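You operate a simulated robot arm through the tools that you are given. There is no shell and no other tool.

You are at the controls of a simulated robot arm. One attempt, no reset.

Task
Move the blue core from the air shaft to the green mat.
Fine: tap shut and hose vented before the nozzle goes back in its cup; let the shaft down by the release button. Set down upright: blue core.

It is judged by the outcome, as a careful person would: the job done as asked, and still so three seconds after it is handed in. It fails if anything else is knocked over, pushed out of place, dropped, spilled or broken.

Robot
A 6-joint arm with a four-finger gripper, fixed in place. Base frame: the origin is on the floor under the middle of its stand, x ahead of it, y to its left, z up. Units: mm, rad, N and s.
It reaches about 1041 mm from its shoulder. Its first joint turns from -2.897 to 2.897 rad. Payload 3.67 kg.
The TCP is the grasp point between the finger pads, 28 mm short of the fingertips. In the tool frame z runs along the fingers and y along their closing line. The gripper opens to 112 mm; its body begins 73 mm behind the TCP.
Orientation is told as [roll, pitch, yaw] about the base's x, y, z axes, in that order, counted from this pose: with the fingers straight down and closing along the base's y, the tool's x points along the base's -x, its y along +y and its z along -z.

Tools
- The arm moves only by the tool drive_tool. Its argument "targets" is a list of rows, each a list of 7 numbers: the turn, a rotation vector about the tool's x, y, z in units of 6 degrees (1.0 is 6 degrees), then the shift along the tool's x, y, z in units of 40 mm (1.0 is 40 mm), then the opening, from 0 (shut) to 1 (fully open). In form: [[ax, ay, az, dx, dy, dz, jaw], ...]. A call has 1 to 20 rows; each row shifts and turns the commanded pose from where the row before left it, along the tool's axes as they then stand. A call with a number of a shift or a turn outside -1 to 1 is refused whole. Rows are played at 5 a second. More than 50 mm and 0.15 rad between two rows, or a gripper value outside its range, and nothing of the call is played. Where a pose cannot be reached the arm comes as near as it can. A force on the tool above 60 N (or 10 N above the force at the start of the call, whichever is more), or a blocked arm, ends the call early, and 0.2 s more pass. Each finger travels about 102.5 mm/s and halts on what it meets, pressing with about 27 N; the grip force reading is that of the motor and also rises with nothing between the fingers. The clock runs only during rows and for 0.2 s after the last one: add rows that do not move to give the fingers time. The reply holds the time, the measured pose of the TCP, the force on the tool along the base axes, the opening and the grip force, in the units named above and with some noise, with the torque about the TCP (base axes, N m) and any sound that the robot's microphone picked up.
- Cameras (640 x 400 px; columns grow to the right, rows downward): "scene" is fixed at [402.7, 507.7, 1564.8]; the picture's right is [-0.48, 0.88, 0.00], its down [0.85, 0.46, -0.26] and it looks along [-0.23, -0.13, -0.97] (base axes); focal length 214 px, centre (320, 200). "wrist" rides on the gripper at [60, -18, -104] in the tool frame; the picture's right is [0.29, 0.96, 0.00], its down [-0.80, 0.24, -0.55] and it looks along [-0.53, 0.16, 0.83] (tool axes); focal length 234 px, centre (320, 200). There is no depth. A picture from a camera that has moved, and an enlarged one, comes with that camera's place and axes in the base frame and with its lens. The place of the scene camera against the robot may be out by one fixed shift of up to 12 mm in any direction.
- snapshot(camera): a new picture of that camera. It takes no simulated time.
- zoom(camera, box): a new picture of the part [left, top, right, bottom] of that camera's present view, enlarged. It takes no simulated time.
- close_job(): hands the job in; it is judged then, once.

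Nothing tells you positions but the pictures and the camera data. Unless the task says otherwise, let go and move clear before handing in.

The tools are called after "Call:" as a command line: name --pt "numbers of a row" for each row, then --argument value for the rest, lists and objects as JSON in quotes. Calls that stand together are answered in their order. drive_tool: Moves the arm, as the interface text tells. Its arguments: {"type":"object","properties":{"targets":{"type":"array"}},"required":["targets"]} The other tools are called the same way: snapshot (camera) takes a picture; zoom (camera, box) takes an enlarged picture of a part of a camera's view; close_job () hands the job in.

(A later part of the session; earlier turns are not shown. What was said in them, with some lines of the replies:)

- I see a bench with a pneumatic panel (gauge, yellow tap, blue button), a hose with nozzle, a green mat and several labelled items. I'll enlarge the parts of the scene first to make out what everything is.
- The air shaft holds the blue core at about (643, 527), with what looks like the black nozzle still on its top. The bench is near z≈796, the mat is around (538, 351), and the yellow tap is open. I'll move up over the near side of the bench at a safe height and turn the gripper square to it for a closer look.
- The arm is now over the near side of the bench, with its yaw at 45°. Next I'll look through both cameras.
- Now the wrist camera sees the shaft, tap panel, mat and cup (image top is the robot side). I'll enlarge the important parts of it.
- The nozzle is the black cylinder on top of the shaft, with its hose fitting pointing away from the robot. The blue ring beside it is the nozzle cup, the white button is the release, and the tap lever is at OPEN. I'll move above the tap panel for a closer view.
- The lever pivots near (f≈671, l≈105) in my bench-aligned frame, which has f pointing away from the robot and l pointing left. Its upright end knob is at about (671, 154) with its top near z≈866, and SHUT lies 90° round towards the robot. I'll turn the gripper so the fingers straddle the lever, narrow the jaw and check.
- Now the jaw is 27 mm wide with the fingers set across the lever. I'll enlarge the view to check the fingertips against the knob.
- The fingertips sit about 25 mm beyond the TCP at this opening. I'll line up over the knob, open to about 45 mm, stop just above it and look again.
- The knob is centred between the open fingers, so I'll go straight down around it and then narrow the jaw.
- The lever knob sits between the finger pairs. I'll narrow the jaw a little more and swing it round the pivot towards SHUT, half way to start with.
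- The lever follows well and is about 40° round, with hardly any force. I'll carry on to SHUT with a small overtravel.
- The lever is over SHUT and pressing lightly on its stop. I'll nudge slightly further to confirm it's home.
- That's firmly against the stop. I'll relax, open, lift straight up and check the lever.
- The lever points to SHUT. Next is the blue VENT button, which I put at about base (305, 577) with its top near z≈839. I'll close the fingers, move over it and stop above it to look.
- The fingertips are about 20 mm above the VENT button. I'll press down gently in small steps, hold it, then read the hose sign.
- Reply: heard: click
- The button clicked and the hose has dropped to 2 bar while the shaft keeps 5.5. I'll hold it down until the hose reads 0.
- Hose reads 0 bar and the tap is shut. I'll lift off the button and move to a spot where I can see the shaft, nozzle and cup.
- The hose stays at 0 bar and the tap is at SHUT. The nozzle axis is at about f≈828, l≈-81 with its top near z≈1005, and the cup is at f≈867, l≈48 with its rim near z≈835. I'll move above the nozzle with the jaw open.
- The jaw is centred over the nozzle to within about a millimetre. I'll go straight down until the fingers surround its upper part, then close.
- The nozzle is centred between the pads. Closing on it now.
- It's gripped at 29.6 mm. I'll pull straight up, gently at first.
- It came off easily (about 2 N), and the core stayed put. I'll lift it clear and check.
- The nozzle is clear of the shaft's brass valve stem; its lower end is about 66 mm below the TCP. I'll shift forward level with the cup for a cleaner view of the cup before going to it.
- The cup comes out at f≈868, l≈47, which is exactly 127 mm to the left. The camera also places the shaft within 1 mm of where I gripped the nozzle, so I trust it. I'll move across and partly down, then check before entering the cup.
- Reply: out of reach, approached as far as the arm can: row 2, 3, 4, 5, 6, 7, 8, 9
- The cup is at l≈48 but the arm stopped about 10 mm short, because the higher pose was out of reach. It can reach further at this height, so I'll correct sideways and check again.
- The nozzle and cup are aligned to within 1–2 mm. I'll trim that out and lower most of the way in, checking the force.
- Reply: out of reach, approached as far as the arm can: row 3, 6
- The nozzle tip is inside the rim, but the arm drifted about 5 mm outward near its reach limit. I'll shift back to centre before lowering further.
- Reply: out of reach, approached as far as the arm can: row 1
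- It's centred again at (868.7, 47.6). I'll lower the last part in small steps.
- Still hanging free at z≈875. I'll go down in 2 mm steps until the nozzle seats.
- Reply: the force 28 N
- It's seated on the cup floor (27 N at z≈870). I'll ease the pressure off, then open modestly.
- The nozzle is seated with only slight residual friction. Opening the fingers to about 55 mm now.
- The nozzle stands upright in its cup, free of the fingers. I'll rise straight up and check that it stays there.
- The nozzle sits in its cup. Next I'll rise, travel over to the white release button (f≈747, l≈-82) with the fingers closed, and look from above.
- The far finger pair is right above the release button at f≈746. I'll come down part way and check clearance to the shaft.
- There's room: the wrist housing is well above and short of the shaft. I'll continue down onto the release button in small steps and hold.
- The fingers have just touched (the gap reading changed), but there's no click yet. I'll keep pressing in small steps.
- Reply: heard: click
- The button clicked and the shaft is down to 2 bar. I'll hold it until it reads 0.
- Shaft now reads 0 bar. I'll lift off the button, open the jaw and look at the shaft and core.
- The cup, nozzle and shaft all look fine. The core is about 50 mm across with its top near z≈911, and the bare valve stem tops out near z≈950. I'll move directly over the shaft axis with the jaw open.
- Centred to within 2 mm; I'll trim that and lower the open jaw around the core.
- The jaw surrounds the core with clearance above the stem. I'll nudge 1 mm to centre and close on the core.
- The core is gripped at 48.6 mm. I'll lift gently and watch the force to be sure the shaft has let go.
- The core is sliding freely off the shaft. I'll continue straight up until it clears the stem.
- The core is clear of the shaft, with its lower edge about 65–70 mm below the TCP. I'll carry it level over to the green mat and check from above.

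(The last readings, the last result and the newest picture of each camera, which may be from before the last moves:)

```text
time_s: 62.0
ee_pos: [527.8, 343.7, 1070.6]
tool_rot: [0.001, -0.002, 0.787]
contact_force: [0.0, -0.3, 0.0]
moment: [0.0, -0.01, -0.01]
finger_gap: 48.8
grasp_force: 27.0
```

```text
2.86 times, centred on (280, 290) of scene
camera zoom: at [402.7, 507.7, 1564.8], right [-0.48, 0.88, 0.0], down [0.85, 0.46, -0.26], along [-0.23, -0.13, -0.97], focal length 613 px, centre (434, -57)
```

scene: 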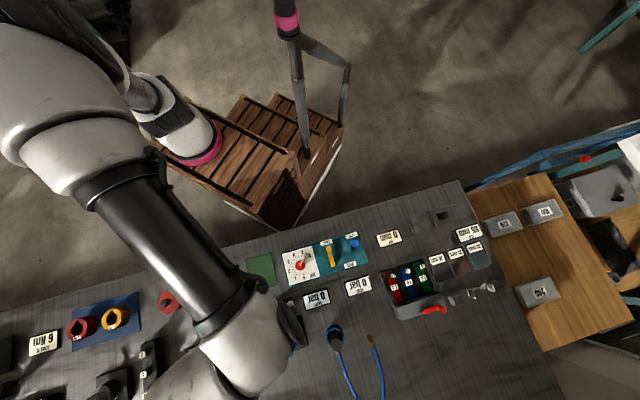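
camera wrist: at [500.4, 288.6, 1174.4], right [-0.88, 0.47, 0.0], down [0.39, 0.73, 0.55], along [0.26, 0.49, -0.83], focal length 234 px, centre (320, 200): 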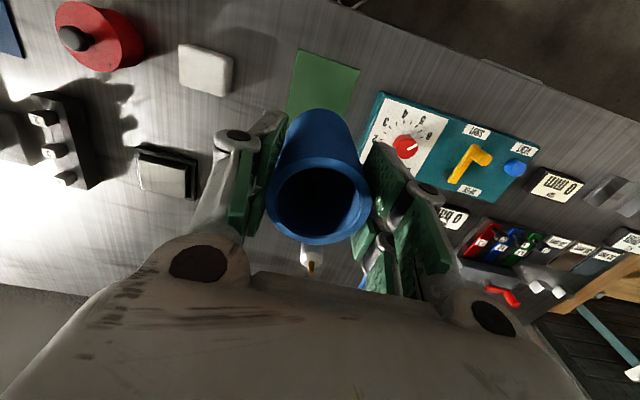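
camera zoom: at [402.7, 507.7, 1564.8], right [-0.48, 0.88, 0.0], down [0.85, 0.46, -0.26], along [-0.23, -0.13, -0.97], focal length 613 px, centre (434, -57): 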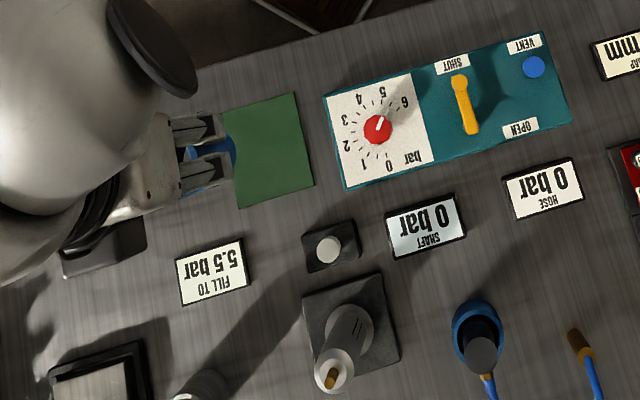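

Call:
zoom --camera "wrist" --box '[250, 30, 410, 140]'

```text
3.64 times, centred on (330, 85) of wrist
camera zoom: at [500.4, 288.6, 1174.4], right [-0.88, 0.47, 0.0], down [0.39, 0.73, 0.55], along [0.26, 0.49, -0.83], focal length 852 px, centre (284, 618)
```

zoom: 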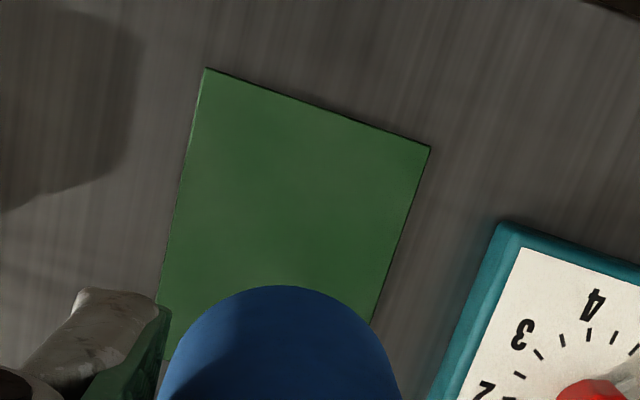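

The mat spans f 570–676 and l -176 to -87, so its centre is about (623, -131). I'll shift 7 mm forward and lower until the core is roughly 15–20 mm above it.

Call:
drive_tool --pt "0 0 0 -0.175 0 0.3 0.3" --pt "0 0 0 0 0 0.65 0.3" --pt "0 0 0 0 0 0.7 0.3" --pt "0 0 0 0 0 0.7 0.3" --pt "0 0 0 0 0 0.7 0.3" --pt "0 0 0 0 0 0.65 0.3" --pt "0 0 0 0 0 0.5 0.3" --pt "0 0 0 0 0 0.3 0.3" --pt "0 0 0 0 0 0 0.3"

Call:
snapshot --camera "wrist"

Call:
zoom --camera "scene" --box '[180, 220, 380, 360]'

```text
time_s: 64.0
ee_pos: [533.7, 348.5, 890.7]
tool_rot: [0.0, 0.0, 0.786]
contact_force: [0.7, 0.6, 0.2]
moment: [0.01, 0.0, 0.0]
finger_gap: 49.3
grasp_force: 27.2
```

```text
taken
camera wrist: at [505.9, 294.0, 994.3], right [-0.88, 0.47, 0.0], down [0.39, 0.73, 0.55], along [0.26, 0.49, -0.83], focal length 234 px, centre (320, 200)
```

wrist: 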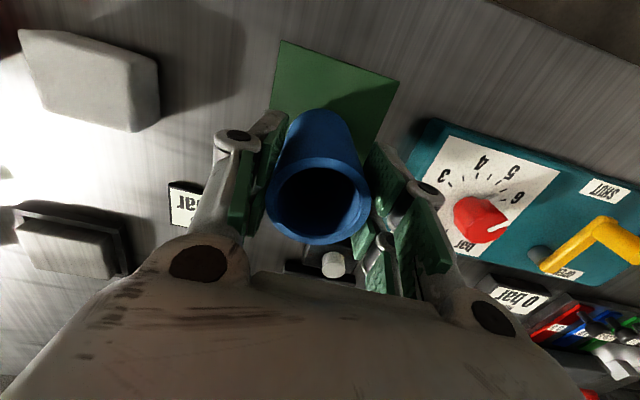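

```text
2.86 times, centred on (280, 290) of scene
camera zoom: at [402.7, 507.7, 1564.8], right [-0.48, 0.88, 0.0], down [0.85, 0.46, -0.26], along [-0.23, -0.13, -0.97], focal length 613 px, centre (434, -57)
```

zoom: 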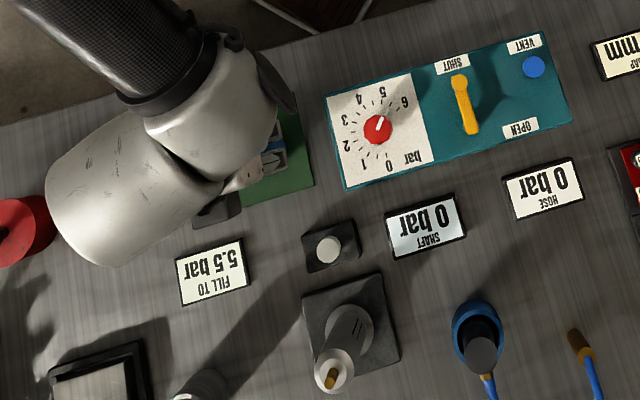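

The core is over the middle of the mat. I'll lower it in small steps until it touches.

Call:
drive_tool --pt "0 0 0 0 0 0.2 0.3" --pt "0 0 0 0 0 0.15 0.3" --pt "0 0 0 0 0 0 0.3"

Call:
zoom --camera "wrist" --box '[240, 30, 420, 170]'

```text
time_s: 64.8
ee_pos: [535.6, 349.9, 877.1]
tool_rot: [0.002, -0.001, 0.785]
contact_force: [4.4, -0.2, 12.4]
moment: [0.01, -0.27, -0.03]
finger_gap: 48.7
grasp_force: 27.3
```

```text
2.86 times, centred on (330, 100) of wrist
camera zoom: at [506.2, 294.1, 980.6], right [-0.88, 0.47, 0.0], down [0.39, 0.73, 0.56], along [0.26, 0.49, -0.83], focal length 669 px, centre (291, 486)
```

zoom: 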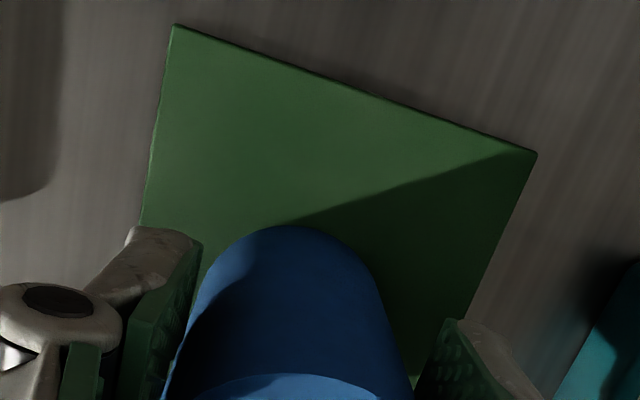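

The core touched down at TCP z≈877 with 12 N. I'll ease off slightly, then open the fingers gently.

Call:
drive_tool --pt "0 0 0 0 0 -0.015 0.3" --pt "0 0 0 0 0 0 0.3"

```text
time_s: 65.4
ee_pos: [534.8, 350.2, 876.6]
tool_rot: [0.002, 0.001, 0.789]
contact_force: [3.1, 1.9, 4.0]
moment: [0.19, -0.25, -0.05]
finger_gap: 48.7
grasp_force: 27.7
```

Call:
drive_tool --pt "0 0 0 0 0 0 0.44" --pt "0 0 0 0 0 0 0.5" --pt "0 0 0 0 0 0 0.6" --pt "0 0 0 0 0 0 0.7" --pt "0 0 0 0 0 0 0.7"

Call:
snapshot --camera "wrist"

```text
time_s: 66.6
ee_pos: [533.9, 349.5, 876.5]
tool_rot: [0.001, 0.0, 0.788]
contact_force: [0.3, 0.4, -0.1]
moment: [0.02, -0.03, -0.01]
finger_gap: 78.6
grasp_force: 0.0
```

```text
taken
camera wrist: at [505.7, 294.1, 981.0], right [-0.88, 0.47, 0.0], down [0.39, 0.73, 0.55], along [0.26, 0.49, -0.83], focal length 234 px, centre (320, 200)
```

wrist: 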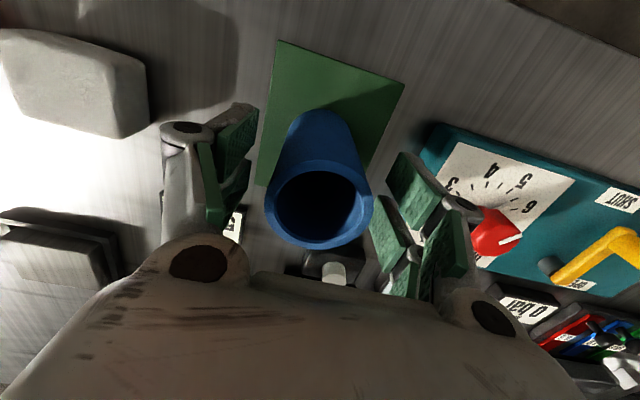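

The core stands free on the mat. I'll rise straight up, then move clear and check everything.

Call:
drive_tool --pt "0 0 0 0 0 -0.4 0.75" --pt "0 0 0 0 0 -0.6 0.75" --pt "0 0 0 0 0 -0.8 0.75" --pt "0 0 0 0 0 -0.8 0.75" --pt "0 0 0 0 0 -0.8 0.75" --pt "0 0 0 0 0 -0.8 0.75" --pt "0 0 0 0 0 -0.8 0.75" --pt "0 0 0 0.9 0 -0.3 0.75" --pt "0 0 0 0.9 0 -0.3 0.75" --pt "0 0 0 0.9 0 0 0.75" --pt "0 0 0 0.9 0 0 0.75" --pt "0 0 0 0 0 0 0.75"

Call:
snapshot --camera "wrist"

Call:
snapshot --camera "scene"

```text
time_s: 69.2
ee_pos: [432.2, 247.0, 1102.4]
tool_rot: [0.003, -0.001, 0.788]
contact_force: [-0.8, -0.4, 0.0]
moment: [0.02, -0.03, 0.01]
finger_gap: 84.1
grasp_force: 0.1
```

```text
taken
camera wrist: at [403.9, 192.1, 1205.9], right [-0.88, 0.47, 0.0], down [0.39, 0.73, 0.55], along [0.26, 0.49, -0.83], focal length 234 px, centre (320, 200)
```

wrist: 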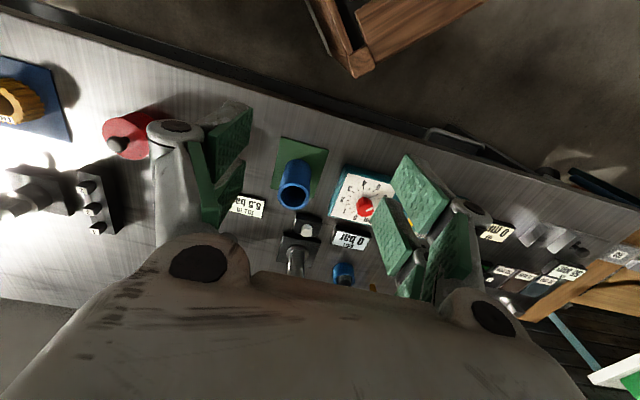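

```text
taken
```

scene: 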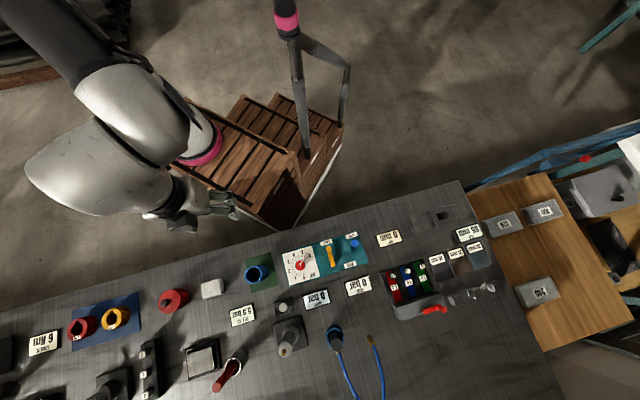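

Call:
zoom --camera "scene" --box '[220, 220, 400, 320]'

Call:
zoom --camera "scene" --box '[250, 290, 400, 400]'

Call:
zoom --camera "wrist" --box '[230, 120, 400, 290]'

Call:
zoom --camera "scene" --box '[0, 270, 250, 400]'

```text
3.56 times, centred on (310, 270) of scene
camera zoom: at [402.7, 507.7, 1564.8], right [-0.48, 0.88, 0.0], down [0.85, 0.46, -0.26], along [-0.23, -0.13, -0.97], focal length 763 px, centre (356, -49)
```

zoom: 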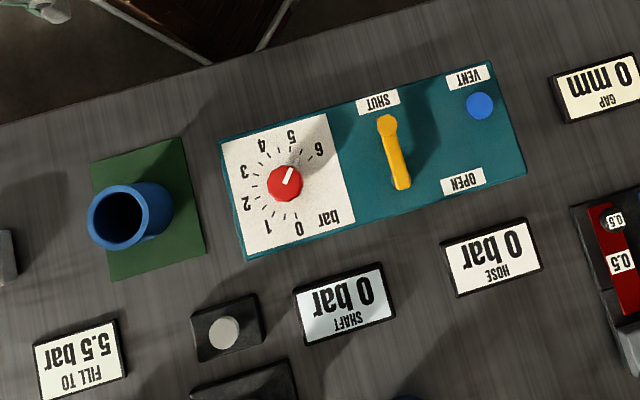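

```text
3.64 times, centred on (325, 345) of scene
camera zoom: at [402.7, 507.7, 1564.8], right [-0.48, 0.88, 0.0], down [0.85, 0.46, -0.26], along [-0.23, -0.13, -0.97], focal length 780 px, centre (302, -327)
```

zoom: 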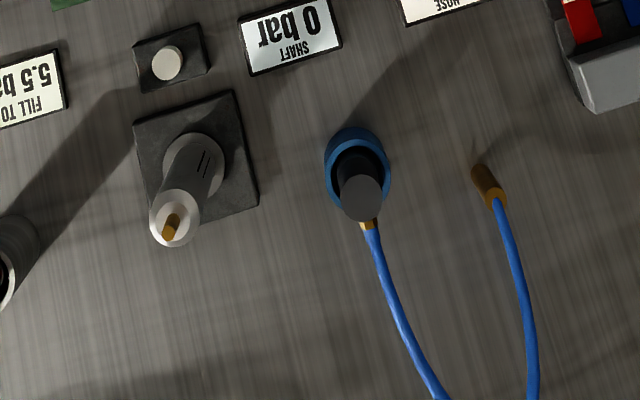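

```text
2.35 times, centred on (315, 205) of wrist
camera zoom: at [403.9, 192.1, 1205.9], right [-0.88, 0.47, 0.0], down [0.39, 0.73, 0.55], along [0.26, 0.49, -0.83], focal length 551 px, centre (332, 188)
```

zoom: 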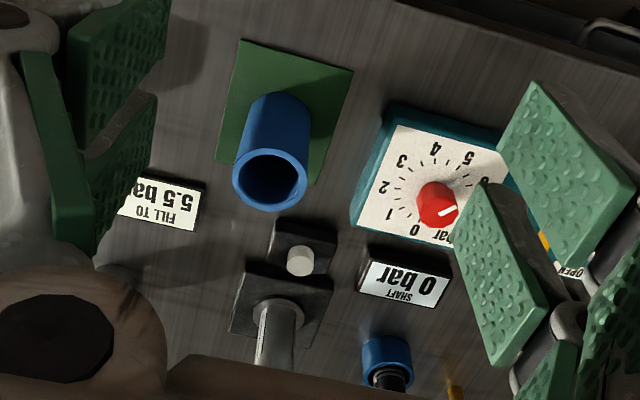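

```text
2.56 times, centred on (125, 335) of scene
camera zoom: at [402.7, 507.7, 1564.8], right [-0.48, 0.88, 0.0], down [0.85, 0.46, -0.26], along [-0.23, -0.13, -0.97], focal length 549 px, centre (819, -146)
```

zoom: 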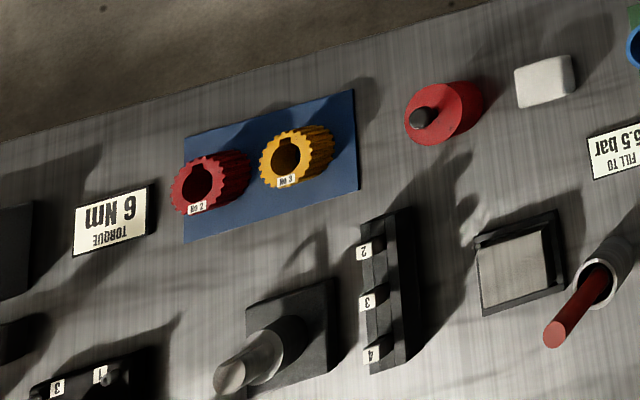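

The blue core stands upright in the middle of the green mat. The tap is at SHUT, hose and shaft both read 0 bar, and the nozzle is upright in its cup. Nothing else has moved and the arm is clear, so I'm handing in the job.

Call:
close_job

```text
The job is handed in.
```

The blue core is standing upright in the middle of the green mat, and the job is handed in.

- **Tap and hose:** I turned the tap to SHUT and held the VENT button until the hose read 0 bar. Only then did I take the nozzle off the shaft and put it back upright in its cup.
- **Shaft:** I held the release button until the shaft read 0 bar, then lifted the core straight off. It came free with almost no force.
- **Final check:** Before handing in, the camera views showed nothing else on the bench knocked or moved. The arm was clear.

I don't have the judging result; the reply only confirmed that the job was handed in.
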